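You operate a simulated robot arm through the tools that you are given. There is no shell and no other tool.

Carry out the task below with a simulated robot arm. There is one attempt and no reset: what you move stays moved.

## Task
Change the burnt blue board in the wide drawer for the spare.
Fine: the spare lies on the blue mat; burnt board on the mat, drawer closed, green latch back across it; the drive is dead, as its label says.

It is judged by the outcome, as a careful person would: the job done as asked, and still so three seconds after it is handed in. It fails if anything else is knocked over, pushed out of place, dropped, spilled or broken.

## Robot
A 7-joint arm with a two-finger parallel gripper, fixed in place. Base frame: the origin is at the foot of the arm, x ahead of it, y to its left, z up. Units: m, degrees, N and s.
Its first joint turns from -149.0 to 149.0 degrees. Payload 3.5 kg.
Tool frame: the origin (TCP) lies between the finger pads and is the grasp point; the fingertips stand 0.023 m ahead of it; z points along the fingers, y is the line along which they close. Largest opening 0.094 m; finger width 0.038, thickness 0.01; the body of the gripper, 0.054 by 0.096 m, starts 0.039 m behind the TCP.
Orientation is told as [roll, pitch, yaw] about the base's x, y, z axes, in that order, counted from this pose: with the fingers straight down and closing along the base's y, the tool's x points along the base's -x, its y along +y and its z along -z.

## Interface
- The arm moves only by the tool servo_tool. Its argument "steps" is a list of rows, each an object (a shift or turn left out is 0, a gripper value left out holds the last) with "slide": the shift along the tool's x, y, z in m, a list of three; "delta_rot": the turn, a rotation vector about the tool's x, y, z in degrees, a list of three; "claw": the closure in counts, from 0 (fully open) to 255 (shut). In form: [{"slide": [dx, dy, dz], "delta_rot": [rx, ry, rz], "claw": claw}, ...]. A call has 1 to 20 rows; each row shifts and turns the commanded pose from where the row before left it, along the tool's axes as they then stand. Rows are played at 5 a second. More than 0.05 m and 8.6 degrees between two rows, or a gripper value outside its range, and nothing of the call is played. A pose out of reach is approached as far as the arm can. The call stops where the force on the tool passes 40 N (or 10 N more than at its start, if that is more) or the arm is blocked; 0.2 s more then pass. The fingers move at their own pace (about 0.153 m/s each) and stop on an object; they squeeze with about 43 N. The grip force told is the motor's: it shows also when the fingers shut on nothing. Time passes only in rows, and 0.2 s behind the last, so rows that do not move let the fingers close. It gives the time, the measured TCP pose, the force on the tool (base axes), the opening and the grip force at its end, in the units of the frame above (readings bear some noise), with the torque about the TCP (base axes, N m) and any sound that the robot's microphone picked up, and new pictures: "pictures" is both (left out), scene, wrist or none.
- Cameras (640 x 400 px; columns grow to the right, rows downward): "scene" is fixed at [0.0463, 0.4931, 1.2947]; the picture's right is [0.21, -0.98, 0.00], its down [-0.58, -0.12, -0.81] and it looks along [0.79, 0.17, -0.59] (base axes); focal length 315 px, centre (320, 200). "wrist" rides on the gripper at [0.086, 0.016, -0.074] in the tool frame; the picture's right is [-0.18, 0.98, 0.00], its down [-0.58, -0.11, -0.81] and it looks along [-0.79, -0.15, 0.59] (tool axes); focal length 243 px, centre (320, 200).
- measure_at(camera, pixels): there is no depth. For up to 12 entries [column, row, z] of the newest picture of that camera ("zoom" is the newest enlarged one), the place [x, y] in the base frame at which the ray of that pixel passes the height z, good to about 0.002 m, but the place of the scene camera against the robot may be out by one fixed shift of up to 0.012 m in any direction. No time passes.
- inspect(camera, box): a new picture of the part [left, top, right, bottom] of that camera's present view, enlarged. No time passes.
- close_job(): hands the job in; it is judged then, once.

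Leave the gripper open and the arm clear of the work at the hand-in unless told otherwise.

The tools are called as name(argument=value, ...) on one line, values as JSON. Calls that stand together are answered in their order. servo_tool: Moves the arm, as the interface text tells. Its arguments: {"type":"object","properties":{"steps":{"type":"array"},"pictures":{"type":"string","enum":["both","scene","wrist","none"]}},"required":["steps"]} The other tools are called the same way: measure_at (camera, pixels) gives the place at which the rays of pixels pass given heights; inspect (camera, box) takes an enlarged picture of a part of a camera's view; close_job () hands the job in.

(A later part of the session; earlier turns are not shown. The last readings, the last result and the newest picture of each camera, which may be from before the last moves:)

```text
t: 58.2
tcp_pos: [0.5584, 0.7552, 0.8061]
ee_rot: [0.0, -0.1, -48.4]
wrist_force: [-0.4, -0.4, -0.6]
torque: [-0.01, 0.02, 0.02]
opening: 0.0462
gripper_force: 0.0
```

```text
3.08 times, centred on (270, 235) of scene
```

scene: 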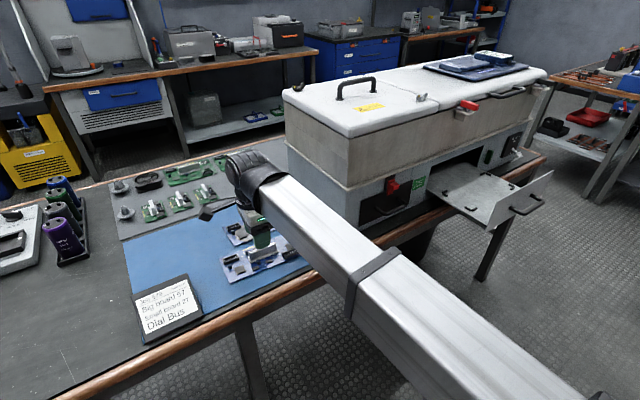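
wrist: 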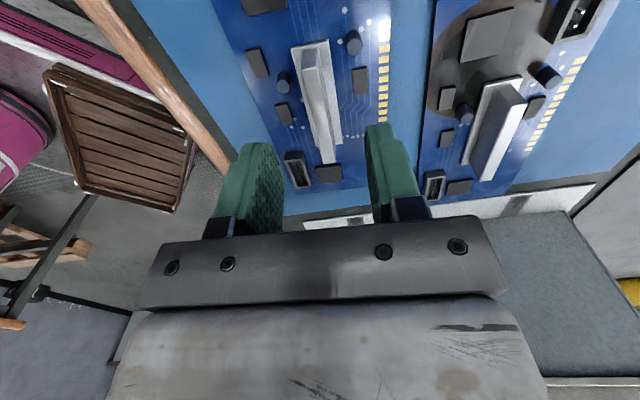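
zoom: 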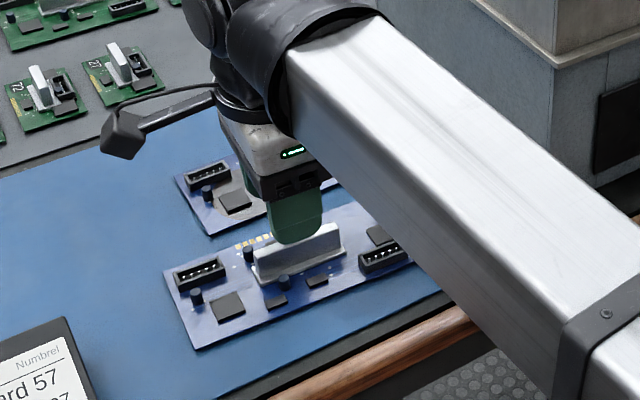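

The fin is well aligned between the pads. I adjust 2 mm, descend to the same relative grip height as before (z≈0.767), and close.

servo_tool(steps=[{"slide": [0.0018, 0.001, 0.012], "delta_rot": [0, 0, 0.5]}, {"slide": [0, 0, 0.012]}, {"slide": [0, 0, 0.014]}, {}, {"claw": 190}, {"claw": 255}, {}, {}])

inspect(camera="wrist", box=[200, 0, 440, 230])

```text
t: 60.0
tcp_pos: [0.5576, 0.7601, 0.7689]
ee_rot: [0.0, 0.0, -49.0]
wrist_force: [0.0, 0.2, 0.3]
torque: [0.02, 0.01, 0.02]
opening: 0.0093
gripper_force: 43.2
```

scene: 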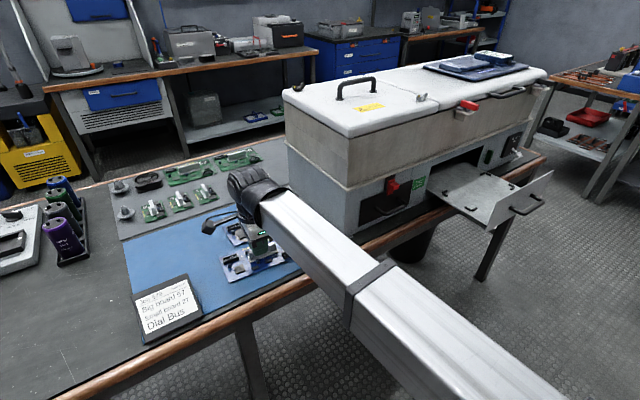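
wrist: 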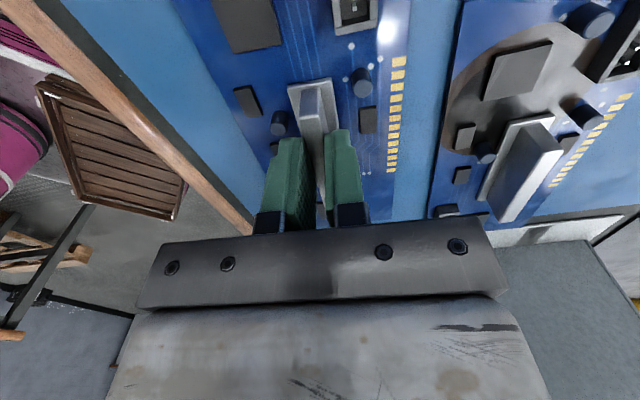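

```text
1.74 times, centred on (320, 115) of wrist
```

zoom: 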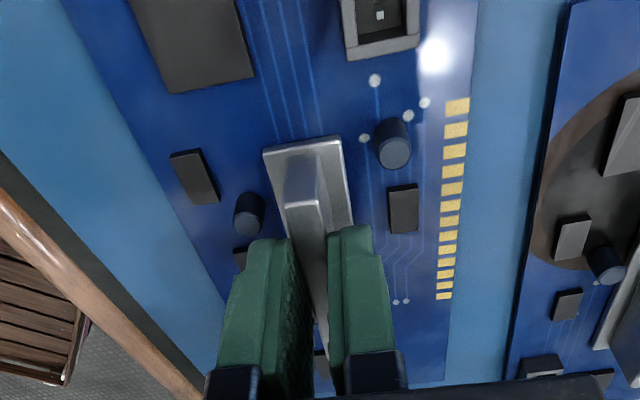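

The spare is gripped the same way. I lift it straight up and check.

servo_tool(steps=[{"slide": [0, 0, -0.005]}, {"slide": [0, 0, -0.015]}, {"slide": [0, 0, -0.03]}, {"slide": [0, 0, -0.03]}, {"slide": [0, 0, -0.03]}, {"slide": [0, 0, -0.03]}, {"slide": [0, 0, -0.025], "delta_rot": [0, 0, -4]}, {}])

inspect(camera="wrist", box=[200, 0, 440, 230])

inspect(camera="scene", box=[190, 150, 350, 290])

```text
t: 61.8
tcp_pos: [0.5573, 0.7588, 0.935]
ee_rot: [0.0, -0.1, -44.9]
wrist_force: [-0.5, -0.2, -0.9]
torque: [0.03, 0.03, 0.02]
opening: 0.0091
gripper_force: 42.9
```

scene: 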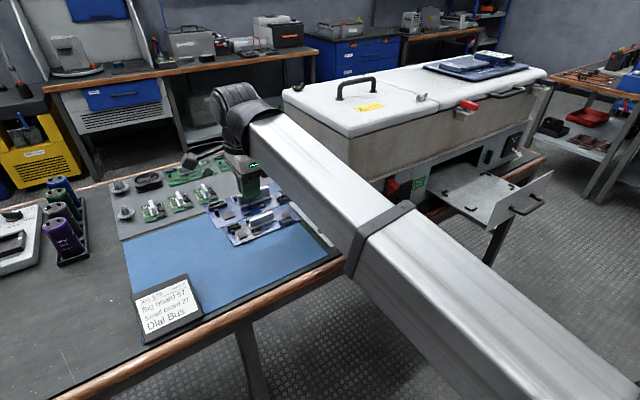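
wrist: 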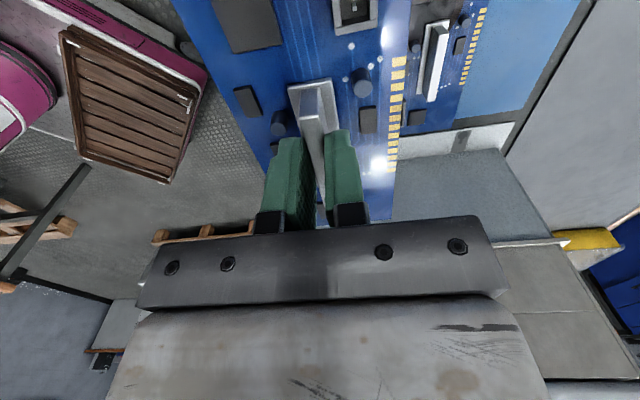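

```text
1.74 times, centred on (320, 115) of wrist
```

zoom: 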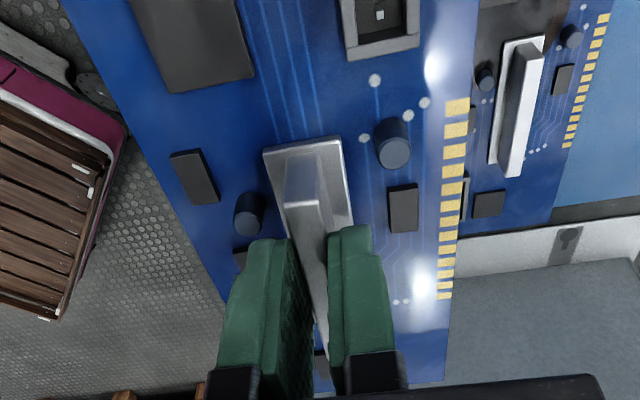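

```text
2.86 times, centred on (270, 220) of scene
```

zoom: 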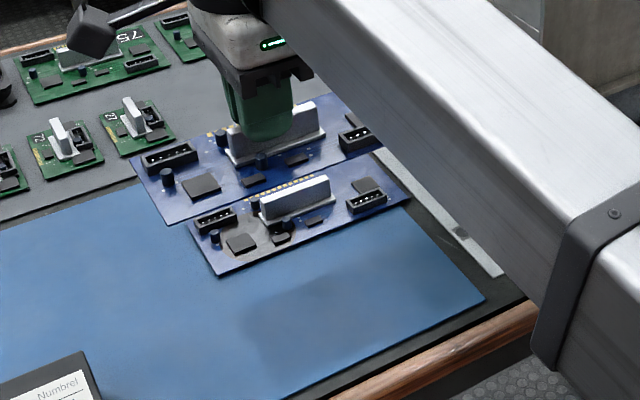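

Holding level. I retrace the path: back to N≈0.75, then right along the cabinet front to the drawer.

servo_tool(steps=[{"slide": [0, -0.0366, 0]}, {"slide": [0, -0.0366, 0]}, {"slide": [0, -0.0366, 0]}, {"slide": [0, -0.0366, 0]}, {"slide": [0, -0.0366, 0]}, {"slide": [-0.03, 0, 0]}, {"slide": [-0.04, 0, 0]}, {"slide": [-0.04, 0, 0]}, {"slide": [-0.04, 0, 0]}, {"slide": [-0.04, 0, 0]}, {"slide": [-0.04, 0, 0]}, {"slide": [-0.04, 0, 0]}, {"slide": [-0.04, 0, 0]}, {"slide": [-0.04, 0, 0]}, {"slide": [-0.04, 0, 0]}, {"slide": [-0.04, 0, 0]}, {"slide": [-0.04, 0, 0]}, {"slide": [-0.04, 0, 0]}, {}], pictures="scene")

```text
t: 65.8
tcp_pos: [0.7878, 0.2651, 0.9343]
ee_rot: [0.0, 0.1, -45.0]
wrist_force: [-0.1, 0.3, -2.4]
torque: [0.0, -0.01, -0.01]
opening: 0.0091
gripper_force: 43.0
```

scene: 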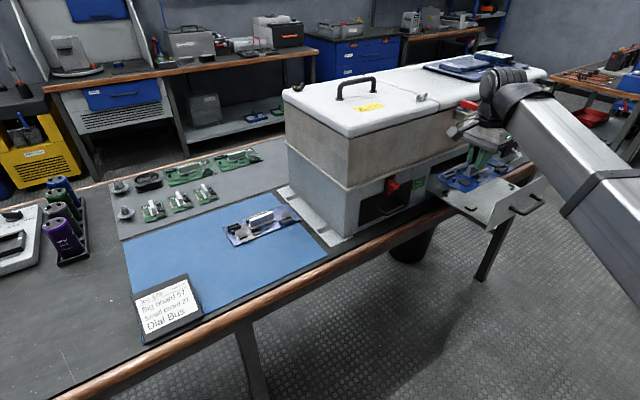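

servo_tool(steps=[{"slide": [-0.04, 0, 0]}, {"slide": [-0.04, 0, 0]}, {"slide": [-0.042, 0, 0]}, {"slide": [0, 0.005, 0.02]}, {"slide": [0, 0.014, 0.02]}, {"slide": [0, 0.014, 0.02]}, {}])

inspect(camera="wrist", box=[200, 0, 440, 230])

inspect(camera="scene", box=[440, 130, 560, 220])

```text
t: 67.4
tcp_pos: [0.8992, 0.2082, 0.8749]
ee_rot: [-0.1, 0.0, -45.1]
wrist_force: [-0.4, -0.3, -1.6]
torque: [0.0, 0.01, -0.03]
opening: 0.0092
gripper_force: 43.1
```

scene: 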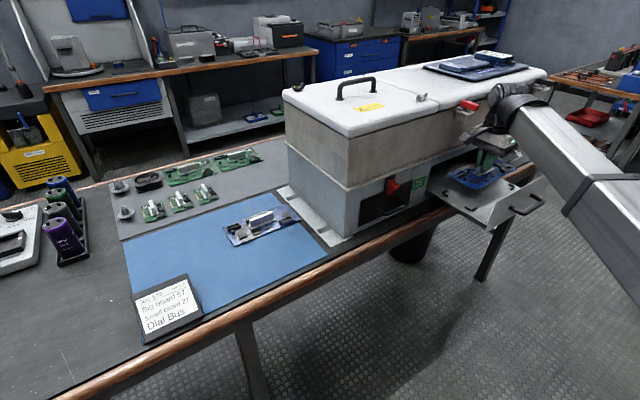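
wrist: 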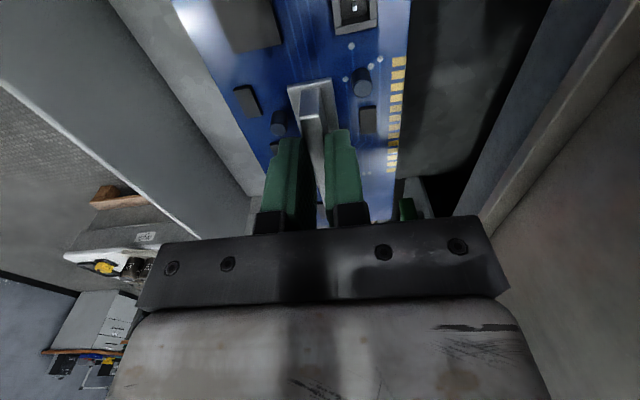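

```text
1.74 times, centred on (320, 115) of wrist
```

zoom: 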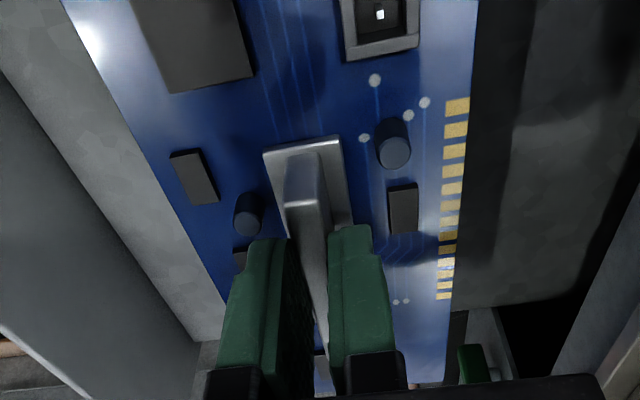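

```text
4.44 times, centred on (500, 175) of scene
```

zoom: 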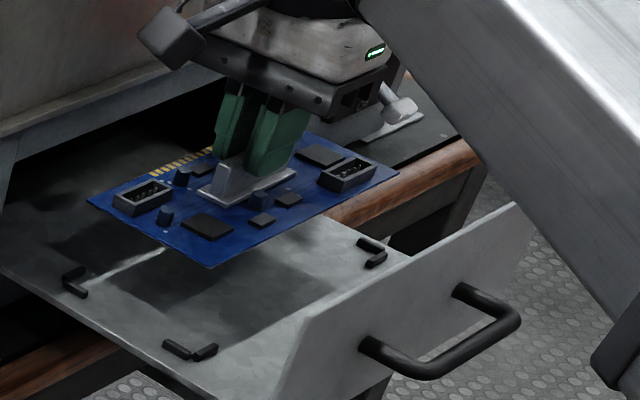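

I'm at T=0.4886, N=0.783. The seat was T≈0.490, N≈0.778, plus a 2 mm grip offset. I correct and re-read.

servo_tool(steps=[{"slide": [-0.003, -0.005, 0.015]}, {}], pictures="none")

servo_tool(steps=[{}], pictures="none")

servo_tool(steps=[{}], pictures="both")

inspect(camera="scene", box=[440, 130, 560, 220])

inspect(camera="wrist", box=[160, 0, 460, 230])

```text
t: 68.0
tcp_pos: [0.8971, 0.2017, 0.8569]
ee_rot: [0.0, -0.1, -45.1]
wrist_force: [-0.4, -0.3, -1.8]
torque: [-0.01, 0.02, 0.02]
opening: 0.0094
gripper_force: 42.8
```

```text
t: 68.4
tcp_pos: [0.8986, 0.2006, 0.858]
ee_rot: [0.0, 0.1, -45.0]
wrist_force: [0.3, 0.4, -2.1]
torque: [-0.01, -0.01, -0.04]
opening: 0.0089
gripper_force: 43.7
```

```text
t: 68.8
tcp_pos: [0.8981, 0.1993, 0.8584]
ee_rot: [0.0, 0.0, -45.0]
wrist_force: [0.3, 0.0, -2.0]
torque: [0.01, 0.01, -0.02]
opening: 0.0092
gripper_force: 42.5
```

scene: 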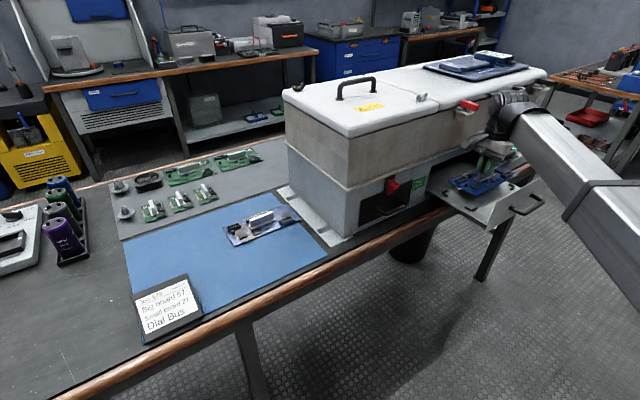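
wrist: 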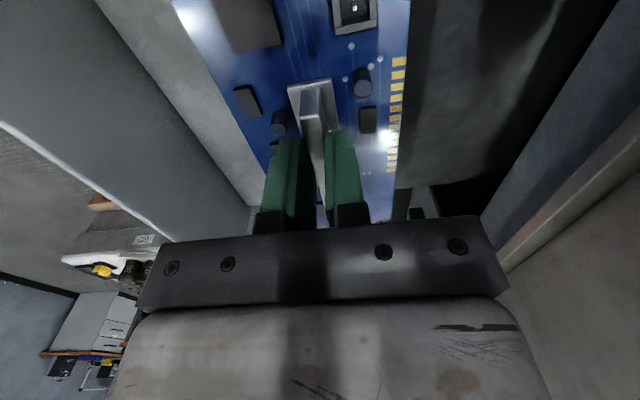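

```text
4.44 times, centred on (500, 175) of scene
```

zoom: 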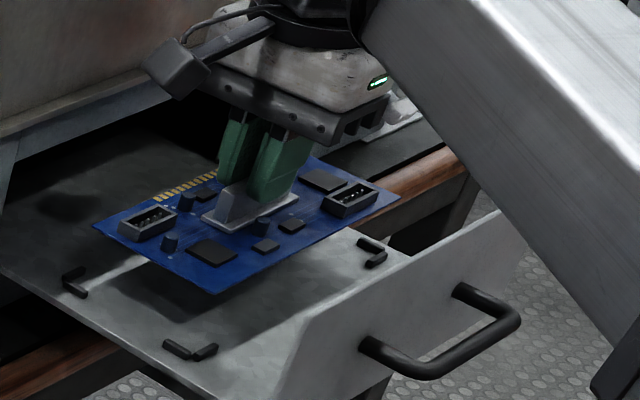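

```text
1.74 times, centred on (310, 115) of wrist
```

zoom: 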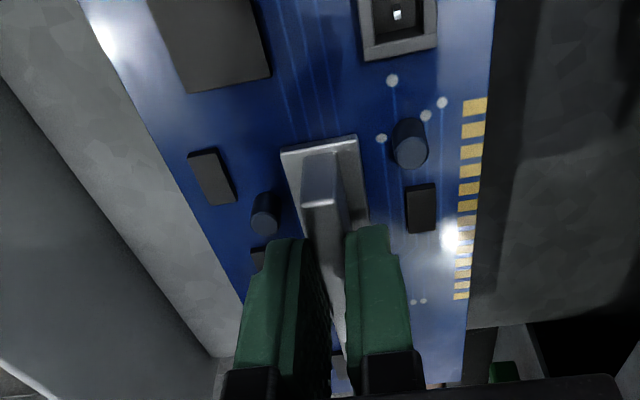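

The average gives T≈0.493, N≈0.777, within a millimetre of target. I descend to about 12 mm above the seat and compare board corners with the corner stops.

servo_tool(steps=[{"slide": [0.0005, 0.001, 0.015]}, {"slide": [0, 0, 0.014]}, {}], pictures="none")

servo_tool(steps=[{}], pictures="both")

inspect(camera="scene", box=[440, 160, 520, 215])

inspect(camera="wrist", box=[160, 0, 460, 230])

```text
t: 69.6
tcp_pos: [0.8995, 0.2006, 0.8298]
ee_rot: [0.1, 0.0, -45.0]
wrist_force: [-0.6, -0.3, -2.0]
torque: [0.0, -0.01, -0.03]
opening: 0.0094
gripper_force: 42.7
```

```text
t: 70.0
tcp_pos: [0.8983, 0.2003, 0.8278]
ee_rot: [0.0, 0.0, -45.1]
wrist_force: [0.2, -0.6, -2.8]
torque: [0.01, 0.01, 0.01]
opening: 0.0094
gripper_force: 42.9
```

scene: 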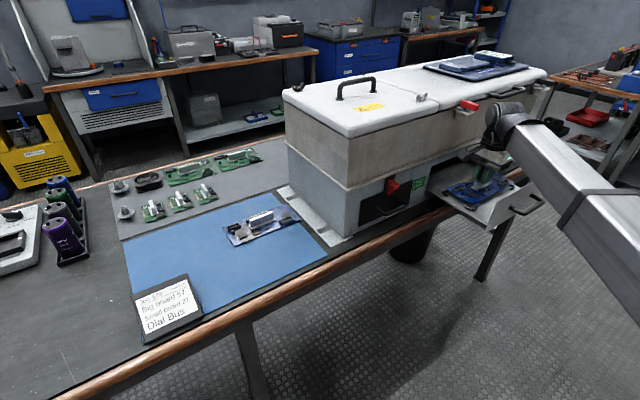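
wrist: 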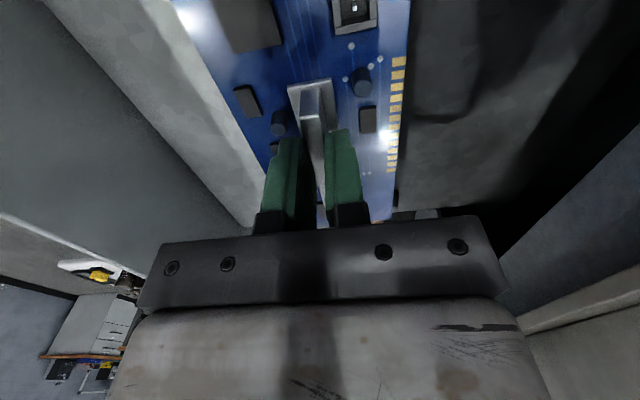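

```text
7.27 times, centred on (480, 188) of scene
```

zoom: 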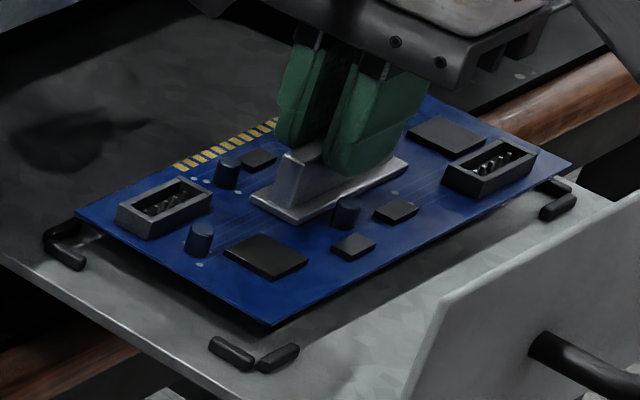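

```text
1.74 times, centred on (310, 115) of wrist
```

zoom: 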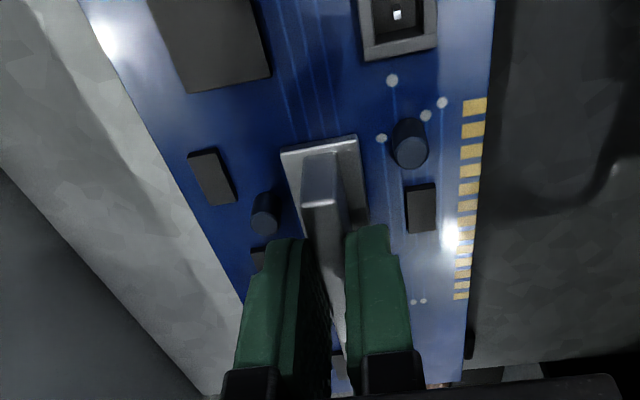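

The predicted landing of the corners agrees with the seated positions of the old board to within 1–2 px. I lower in small steps and watch for early contact.

servo_tool(steps=[{"slide": [0, 0, 0.003]}, {"slide": [0, 0, 0.003]}, {}], pictures="none")

inspect(camera="scene", box=[440, 160, 520, 215])

```text
t: 70.8
tcp_pos: [0.8988, 0.1996, 0.8223]
ee_rot: [0.0, -0.1, -44.9]
wrist_force: [0.7, -0.4, -1.3]
torque: [0.03, -0.03, -0.02]
opening: 0.0093
gripper_force: 43.1
```

```text
7.27 times, centred on (480, 188) of scene
```

zoom: 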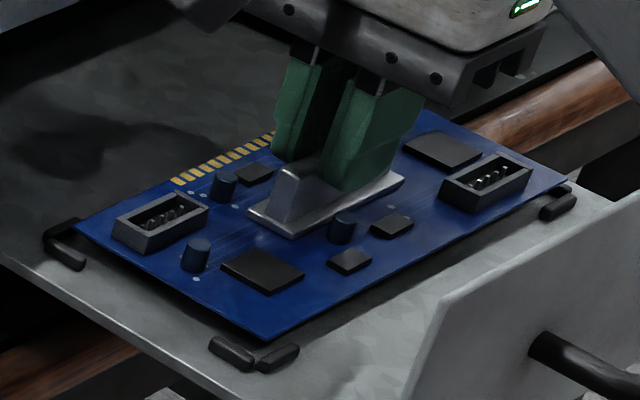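

Averaged readings put me about 1.7 mm too far right, which matches the front corner looking slightly right of its stop. I correct that and lower 3 mm more.

servo_tool(steps=[{"slide": [0.002, 0.0005, 0]}, {"slide": [0, 0, 0.002]}, {}], pictures="none")

servo_tool(steps=[{}], pictures="wrist")

inspect(camera="scene", box=[440, 180, 490, 215])

inspect(camera="scene", box=[490, 165, 530, 195])

```text
t: 71.6
tcp_pos: [0.8954, 0.2019, 0.8189]
ee_rot: [0.0, 0.0, -44.9]
wrist_force: [0.2, 0.0, -1.2]
torque: [0.01, 0.0, 0.04]
opening: 0.0094
gripper_force: 43.0
```

```text
t: 72.0
tcp_pos: [0.8961, 0.2023, 0.8206]
ee_rot: [0.0, 0.0, -45.0]
wrist_force: [0.6, 0.1, -2.0]
torque: [0.01, 0.03, -0.01]
opening: 0.009
gripper_force: 43.0
```

wrist: 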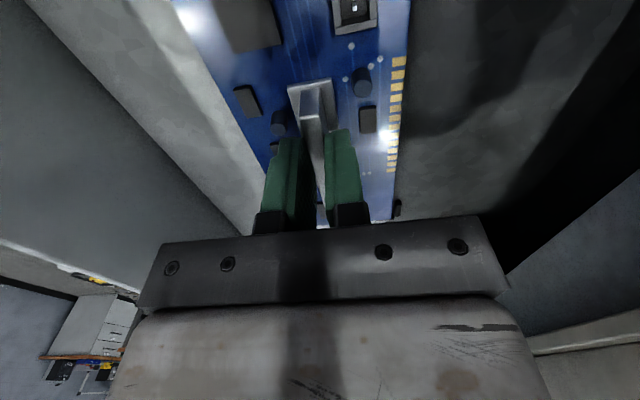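

```text
11.43 times, centred on (465, 198) of scene
```

zoom: 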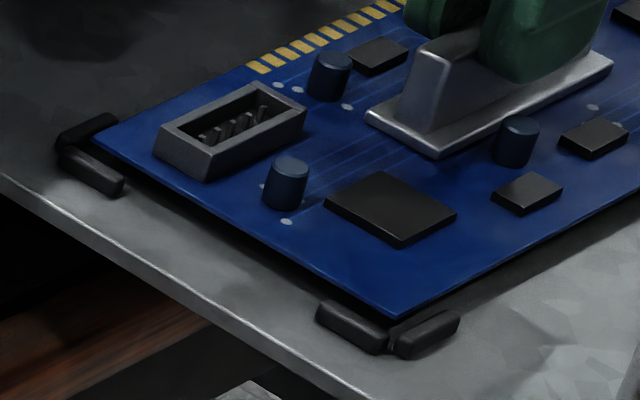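

```text
13.33 times, centred on (510, 180) of scene
```

zoom: 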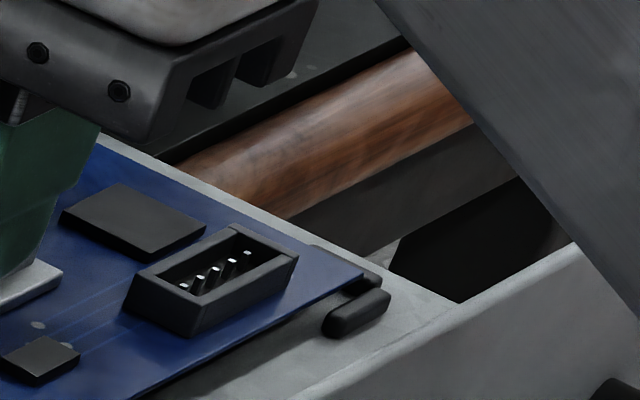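

All visible corners line up with their stops. I lower the last few millimetres until contact.

servo_tool(steps=[{"slide": [0, 0, 0.002]}, {"slide": [0, 0, 0.0015]}, {}], pictures="none")

inspect(camera="scene", box=[440, 180, 490, 215])

```text
t: 72.8
tcp_pos: [0.8966, 0.2028, 0.8166]
ee_rot: [0.0, -0.1, -44.9]
wrist_force: [-0.4, -0.8, -2.8]
torque: [0.02, 0.0, 0.01]
opening: 0.0094
gripper_force: 42.3
```

```text
11.43 times, centred on (465, 198) of scene
```

zoom: 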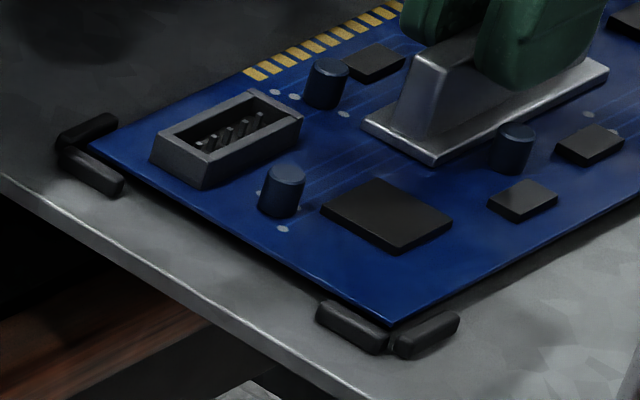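

servo_tool(steps=[{"slide": [0, 0, 0.0015]}, {}], pictures="none")

servo_tool(steps=[{"slide": [0, 0, 0.0008]}, {}], pictures="none")

inspect(camera="scene", box=[440, 180, 490, 215])

```text
t: 73.4
tcp_pos: [0.8964, 0.2025, 0.8161]
ee_rot: [0.0, 0.1, -45.0]
wrist_force: [0.4, 0.3, -2.0]
torque: [0.0, 0.02, 0.03]
opening: 0.0092
gripper_force: 42.6
```

```text
t: 74.0
tcp_pos: [0.8962, 0.2017, 0.8161]
ee_rot: [0.0, 0.0, -45.0]
wrist_force: [0.0, -0.1, 0.1]
torque: [-0.09, -0.11, 0.02]
opening: 0.0093
gripper_force: 42.8
```

```text
11.43 times, centred on (465, 198) of scene
```

zoom: 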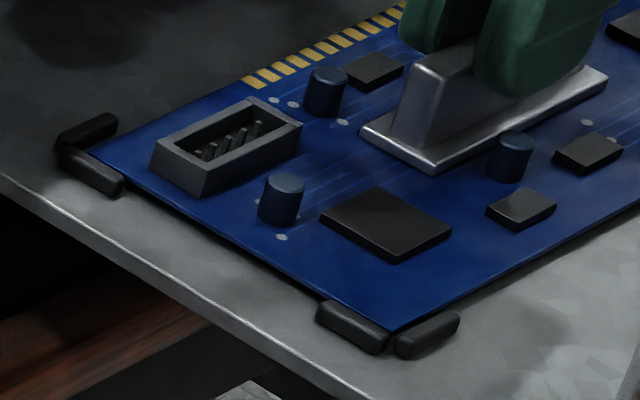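

Contact has begun and the board sits inside the corner stops. I release gently and lift clear.

servo_tool(steps=[{"slide": [0, 0, 0.0005]}, {"claw": 225}, {"claw": 150}, {}, {"slide": [0, 0, -0.015]}, {"slide": [0, 0, -0.03]}, {"slide": [0, -0.01, -0.03]}, {}])

inspect(camera="scene", box=[440, 155, 530, 220])

inspect(camera="wrist", box=[200, 0, 460, 200])

```text
t: 75.8
tcp_pos: [0.8875, 0.1957, 0.8882]
ee_rot: [-0.1, 0.0, -45.0]
wrist_force: [-0.4, -0.9, 0.2]
torque: [0.03, -0.01, -0.01]
opening: 0.0385
gripper_force: 0.0
```

scene: 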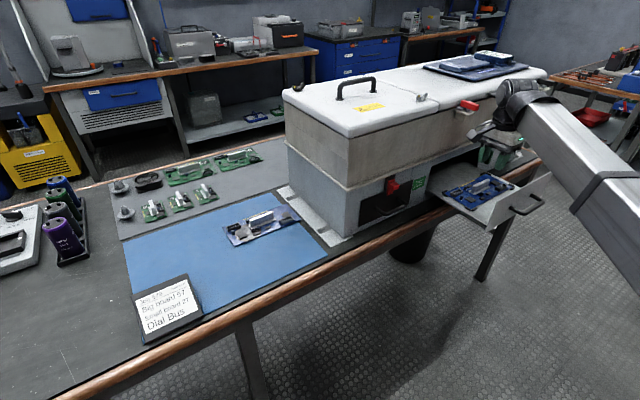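
wrist: 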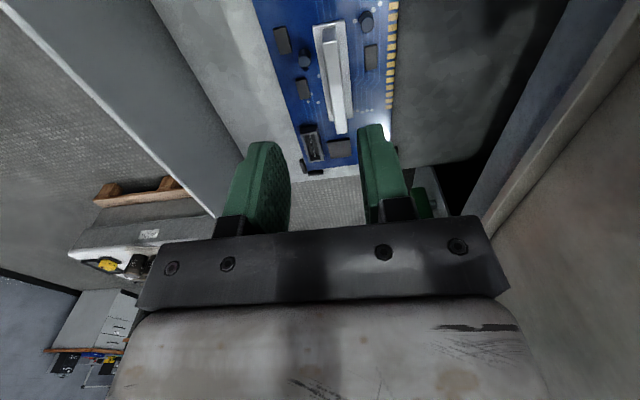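

```text
6.15 times, centred on (485, 188) of scene
```

zoom: 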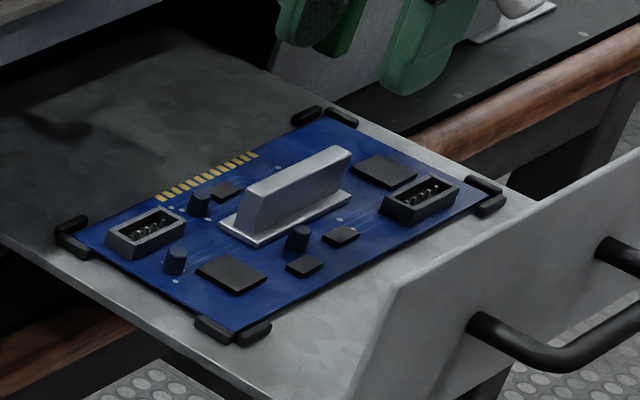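

```text
2.00 times, centred on (330, 100) of wrist
```

zoom: 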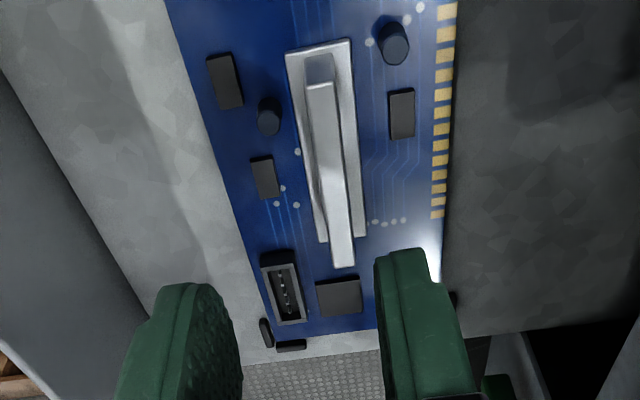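

The spare sits properly within all four stops. Now I rise, back out over the drawer front, and tilt the tool horizontal again to face the handle.

servo_tool(steps=[{"slide": [0, -0.01, -0.03]}, {"slide": [0, -0.02, -0.03]}, {"slide": [0, -0.03, -0.03]}, {"slide": [0, -0.04, 0]}, {"slide": [0, -0.045, 0]}, {"slide": [0, -0.045, 0]}, {"slide": [0, -0.045, 0]}, {"slide": [0, -0.035, 0]}, {"delta_rot": [-8.18, 0, 0], "claw": 120}, {"delta_rot": [-8.18, 0, 0]}, {"delta_rot": [-8.18, 0, 0]}, {"delta_rot": [-8.18, 0, 0]}, {"delta_rot": [-8.18, 0, 0]}, {"delta_rot": [-8.18, 0, 0]}, {"delta_rot": [-8.18, 0, 0]}, {"delta_rot": [-8.18, 0, 0]}, {"delta_rot": [-8.18, 0, 0]}, {"delta_rot": [-8.18, 0, 0]}, {"delta_rot": [-8.2, 0, 0]}, {}])

```text
t: 80.0
tcp_pos: [0.6975, 0.0038, 0.9807]
ee_rot: [90.1, 0.0, -45.0]
wrist_force: [-0.4, 0.0, -0.5]
torque: [0.0, 0.0, -0.03]
opening: 0.0495
gripper_force: 0.2
```

scene: 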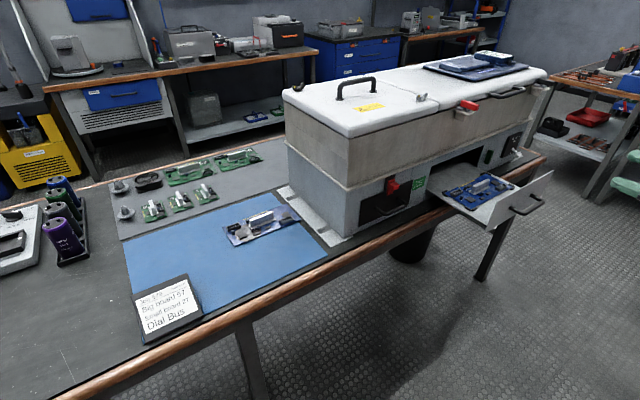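
wrist: 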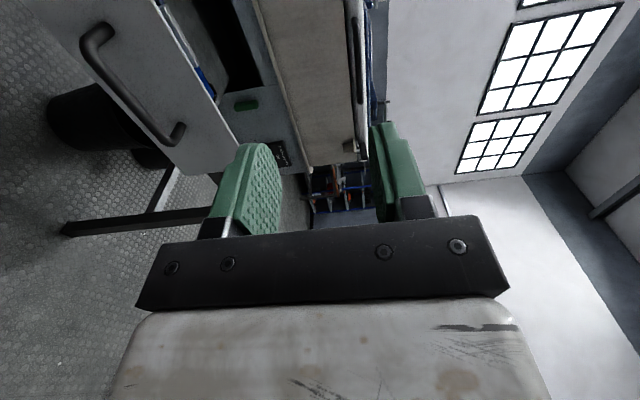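

Facing the drawer squarely. I descend to handle height (z≈0.804) while well back from it.

servo_tool(steps=[{"slide": [0, -0.045, 0]}, {"slide": [0, -0.045, 0]}, {"slide": [0, -0.045, 0]}, {"slide": [0, -0.042, 0]}, {"slide": [0, 0, 0.04]}, {}])

```text
t: 81.4
tcp_pos: [0.7255, 0.0308, 0.804]
ee_rot: [89.9, -0.1, -45.0]
wrist_force: [0.4, 0.3, 0.2]
torque: [0.04, 0.01, -0.01]
opening: 0.05
gripper_force: 0.0
```

scene: 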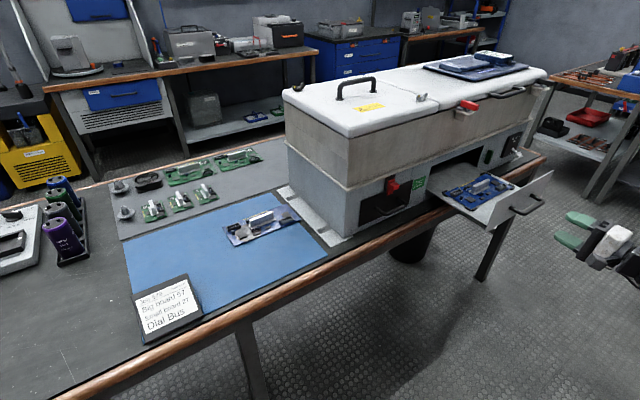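
wrist: 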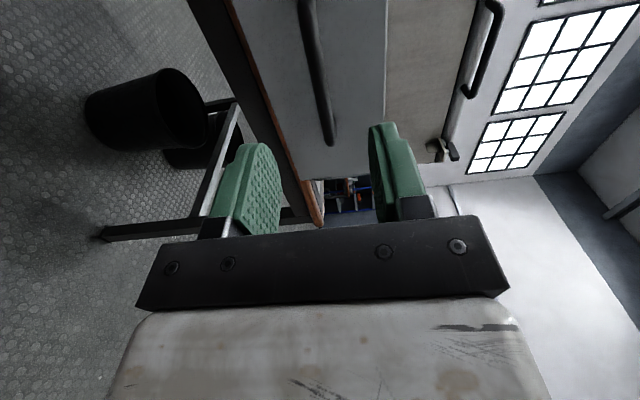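

The handle is ahead between the fingers. I advance 8.7 cm and grip.

servo_tool(steps=[{"slide": [0, 0, 0.035]}, {"slide": [0, 0, 0.03]}, {"slide": [0, 0, 0.021]}, {}, {"claw": 200}, {"claw": 255}, {}, {}])

```text
t: 83.2
tcp_pos: [0.7879, 0.0942, 0.8049]
ee_rot: [89.9, 0.0, -45.0]
wrist_force: [-3.7, 2.5, -23.0]
torque: [-0.01, 0.21, -0.8]
opening: 0.0106
gripper_force: 45.1
```

scene: 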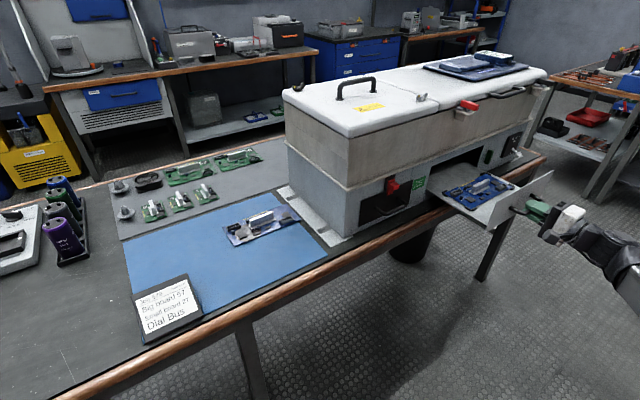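
wrist: 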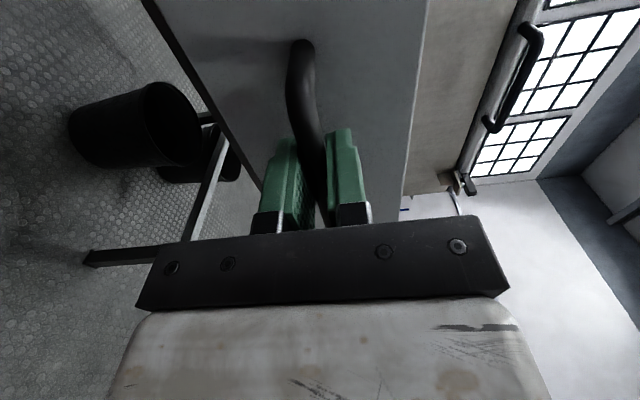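

Handle gripped. I drop 2 mm to relieve the load, then push the drawer in smoothly, in two parts.

servo_tool(steps=[{"slide": [0, -0.002, 0]}, {"slide": [0, 0, 0.005]}, {"slide": [0, 0, 0.01]}, {"slide": [0, 0, 0.015]}, {"slide": [0, 0, 0.015]}, {"slide": [0, 0, 0.015]}, {"slide": [0, 0, 0.015]}, {"slide": [0, 0, 0.01]}, {"slide": [0, 0, 0.005]}, {}])

inspect(camera="scene", box=[420, 135, 550, 220])

```text
t: 84.7
tcp_pos: [0.8308, 0.1362, 0.8039]
ee_rot: [90.3, 0.1, -45.1]
wrist_force: [3.6, -1.9, 9.1]
torque: [-0.21, -0.26, 0.22]
opening: 0.0106
gripper_force: 45.1
stopped in row 7: the force on the tool passed its limit at 42 N (the readings are from after the stop); the commanded pose is now the measured one
```

scene: 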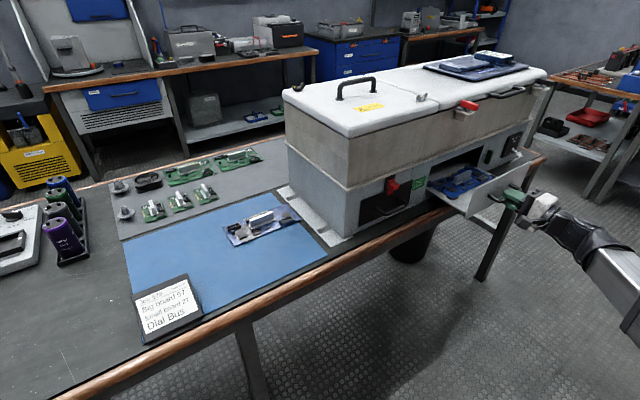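
wrist: 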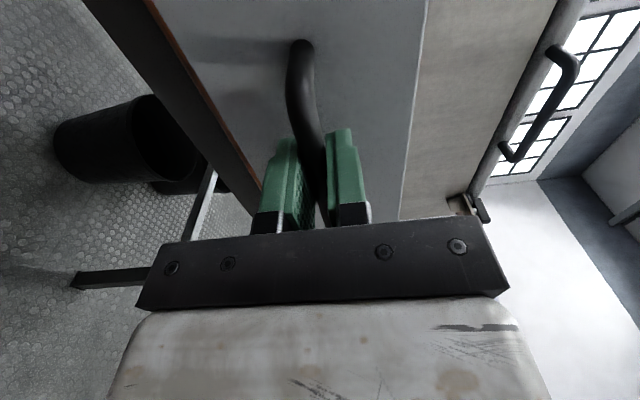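

```text
4.71 times, centred on (485, 178) of scene
```

zoom: 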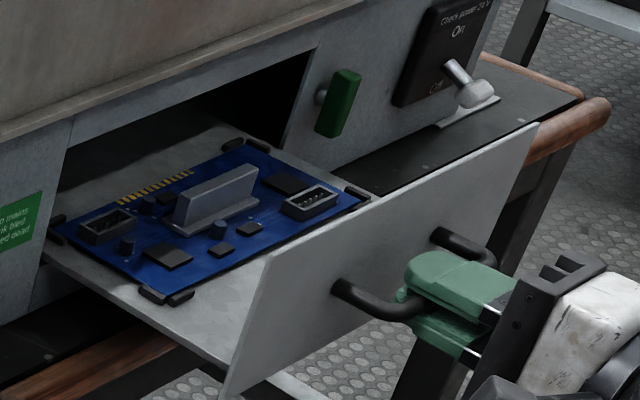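

The force limit tripped from side load, not an obstruction: forces are low now and the board hasn't shifted. I continue in shorter pushes, checking the load each time.

servo_tool(steps=[{"slide": [0, 0, 0.008]}, {"slide": [0, 0, 0.01]}, {"slide": [0, 0, 0.01]}, {}], pictures="none")

```text
t: 85.7
tcp_pos: [0.8512, 0.1567, 0.8043]
ee_rot: [90.1, 0.1, -45.1]
wrist_force: [-2.5, 3.0, 12.8]
torque: [-0.27, -0.36, -1.43]
opening: 0.0106
gripper_force: 45.4
```

servo_tool(steps=[{"slide": [0, 0.001, 0.008]}, {"slide": [0, 0, 0.01]}, {"slide": [0, 0, 0.01]}, {}], pictures="none")

```text
t: 86.7
tcp_pos: [0.8682, 0.1762, 0.8042]
ee_rot: [90.4, 0.2, -45.0]
wrist_force: [5.2, -3.8, 12.3]
torque: [-0.32, -0.4, 1.05]
opening: 0.0108
gripper_force: 44.6
```

servo_tool(steps=[{"slide": [0, 0.001, 0.008]}, {"slide": [0, 0, 0.01]}, {"slide": [0, 0, 0.01]}, {"slide": [0, 0, 0.008]}, {}], pictures="none")

inspect(camera="scene", box=[420, 135, 550, 220])

```text
t: 87.9
tcp_pos: [0.8953, 0.2009, 0.8032]
ee_rot: [89.9, 0.1, -45.1]
wrist_force: [-3.4, 3.9, -32.6]
torque: [-0.26, 0.05, -0.6]
opening: 0.0108
gripper_force: 45.2
```

```text
4.71 times, centred on (485, 178) of scene
```

zoom: 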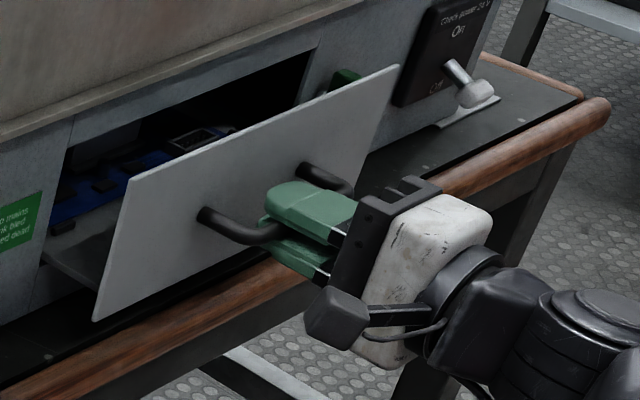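

I relieve the -33 N vertical load with a 2.5 mm drop, then continue the last 5 cm.

servo_tool(steps=[{"slide": [0, -0.0025, 0]}, {"slide": [0, 0, 0.008]}, {"slide": [0, 0, 0.01]}, {"slide": [0, 0, 0.01]}, {}], pictures="none")

```text
t: 89.1
tcp_pos: [0.9158, 0.2221, 0.8032]
ee_rot: [90.2, 0.2, -45.2]
wrist_force: [12.5, -11.7, 9.2]
torque: [-0.58, -0.6, 1.18]
opening: 0.0109
gripper_force: 45.2
```

servo_tool(steps=[{"slide": [-0.0012, 0.0005, 0.006]}, {"slide": [0, 0, 0.006]}, {"slide": [0, 0, 0.005]}, {}], pictures="both")

inspect(camera="scene", box=[420, 135, 550, 220])

```text
t: 90.1
tcp_pos: [0.9285, 0.2333, 0.8035]
ee_rot: [90.3, 0.1, -45.1]
wrist_force: [10.1, -8.6, 20.0]
torque: [-0.45, -0.59, -0.81]
opening: 0.0106
gripper_force: 45.1
```

scene: 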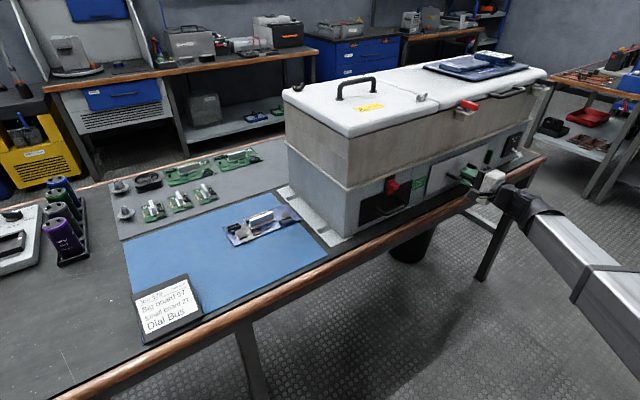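
wrist: 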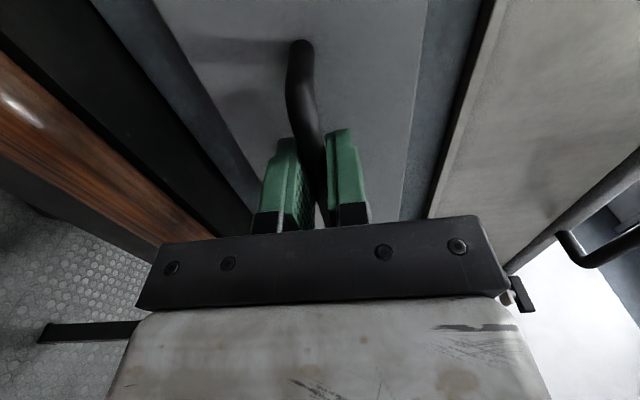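

```text
4.71 times, centred on (485, 178) of scene
```

zoom: 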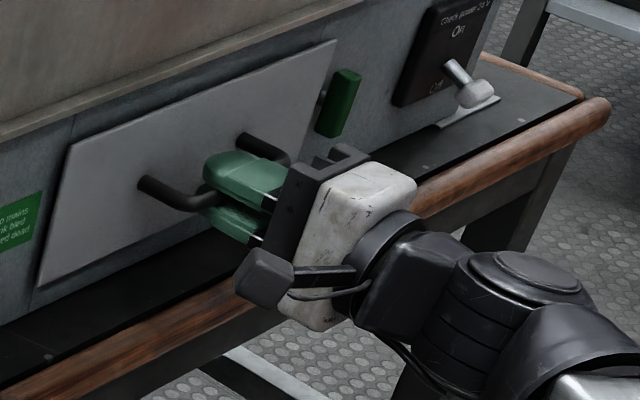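

Nearly closed (N=0.8215, was 0.823 at the start), with no stop felt yet. I push in millimetre steps until resistance.

servo_tool(steps=[{"slide": [0, 0.001, 0.0015]}, {"slide": [0, 0, 0.0015]}, {}], pictures="none")

```text
t: 90.9
tcp_pos: [0.9311, 0.2355, 0.8033]
ee_rot: [90.1, 0.1, -45.0]
wrist_force: [-4.0, 2.8, 4.6]
torque: [-0.17, -0.19, -1.14]
opening: 0.0109
gripper_force: 44.9
```

servo_tool(steps=[{"slide": [0, 0, 0.0015]}, {}], pictures="none")

servo_tool(steps=[{"slide": [0, 0, 0.0015]}, {}], pictures="none")

```text
t: 91.5
tcp_pos: [0.9307, 0.2364, 0.8042]
ee_rot: [90.1, 0.1, -44.9]
wrist_force: [-21.0, -5.7, -11.0]
torque: [-0.15, -0.02, 0.65]
opening: 0.0105
gripper_force: 45.8
```

```text
t: 92.1
tcp_pos: [0.9318, 0.236, 0.8039]
ee_rot: [90.1, 0.1, -45.1]
wrist_force: [-31.5, -12.1, -19.4]
torque: [-0.18, -0.09, 0.03]
opening: 0.0109
gripper_force: 44.8
```

The stop is reached (about 31 N against the push), so the drawer is fully closed. I relax the push, release the handle and back off.

servo_tool(steps=[{"slide": [0, 0, -0.002]}, {"claw": 190}, {"claw": 120}, {}, {"slide": [0, 0, -0.03]}, {"slide": [0, 0, -0.04]}, {"slide": [0, 0, -0.03]}, {}])

inspect(camera="scene", box=[420, 135, 550, 220])

```text
t: 93.9
tcp_pos: [0.8625, 0.1643, 0.8042]
ee_rot: [90.2, 0.1, -45.1]
wrist_force: [-0.9, 0.1, 0.6]
torque: [-0.01, -0.04, 0.02]
opening: 0.0498
gripper_force: 0.0
```

scene: 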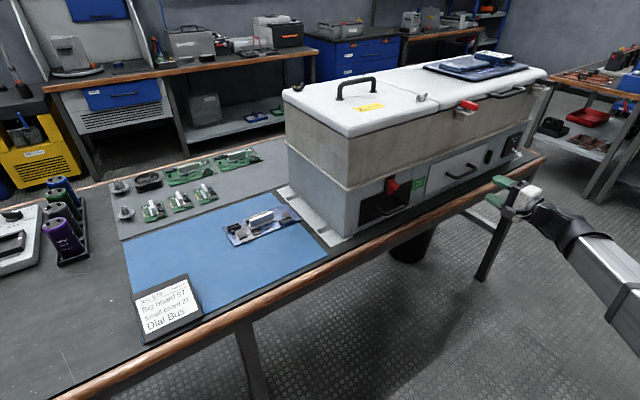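
wrist: 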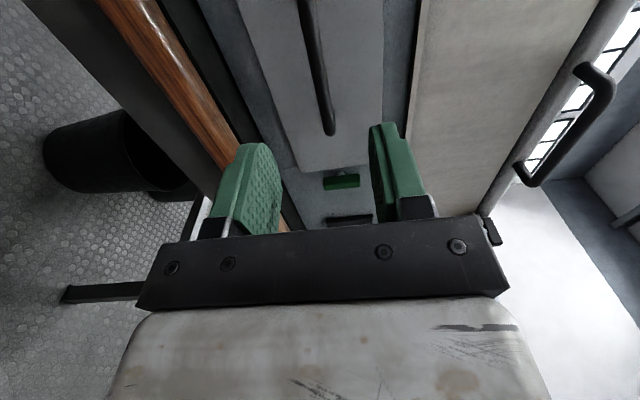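

```text
4.71 times, centred on (485, 178) of scene
```

zoom: 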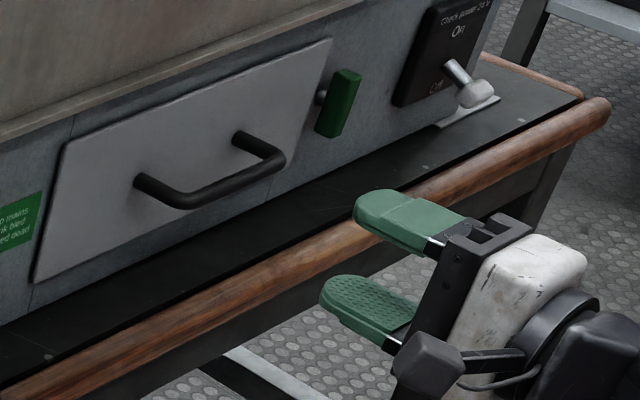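

The drawer is flush and closed. Next I move right to face the vertical latch (T≈0.65) and roll the tool so the fingers close horizontally.

servo_tool(steps=[{"slide": [-0.039, 0, 0], "claw": 140}, {"slide": [-0.039, 0, 0]}, {"slide": [-0.039, 0, 0]}, {"slide": [-0.039, 0, 0]}, {"delta_rot": [0, 0, -8.18]}, {"delta_rot": [0, 0, -8.18]}, {"delta_rot": [0, 0, -8.18]}, {"delta_rot": [0, 0, -8.18]}, {"delta_rot": [0, 0, -8.18]}, {"delta_rot": [0, 0, -8.18]}, {"delta_rot": [0, 0, -8.18]}, {"delta_rot": [0, 0, -8.18]}, {"delta_rot": [0, 0, -8.18]}, {"delta_rot": [0, 0, -8.18]}, {"delta_rot": [0, 0, -7.2]}, {}])

inspect(camera="wrist", box=[200, 0, 440, 200])

```text
t: 97.3
tcp_pos: [0.9719, 0.0545, 0.8024]
ee_rot: [101.2, -89.0, -56.4]
wrist_force: [-0.6, -0.4, 0.3]
torque: [0.0, -0.01, -0.01]
opening: 0.0424
gripper_force: 0.0
```

scene: 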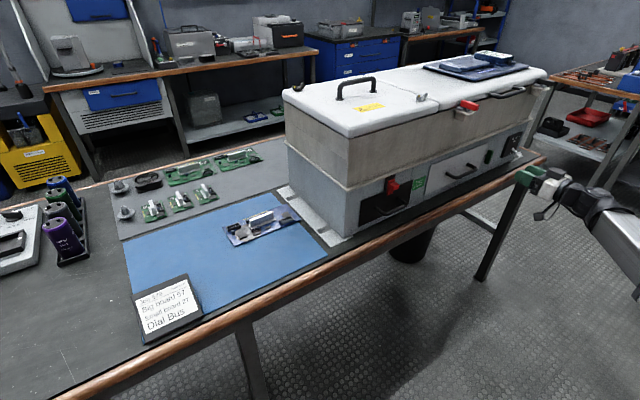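
wrist: 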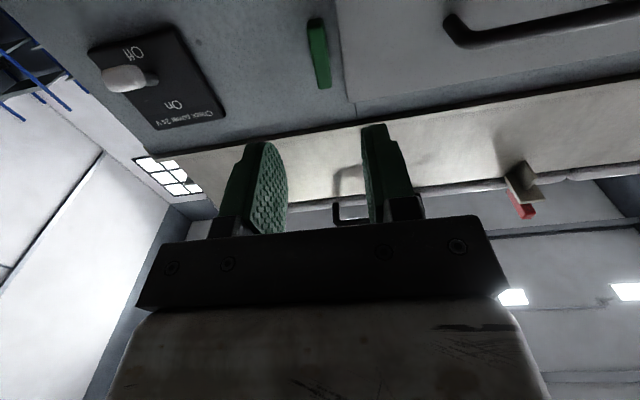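

```text
2.00 times, centred on (320, 100) of wrist
```

zoom: 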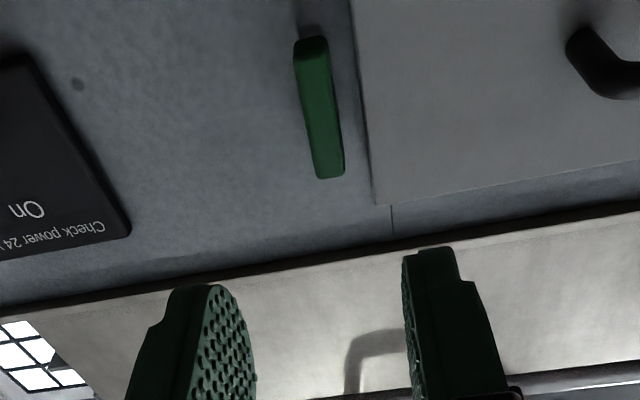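

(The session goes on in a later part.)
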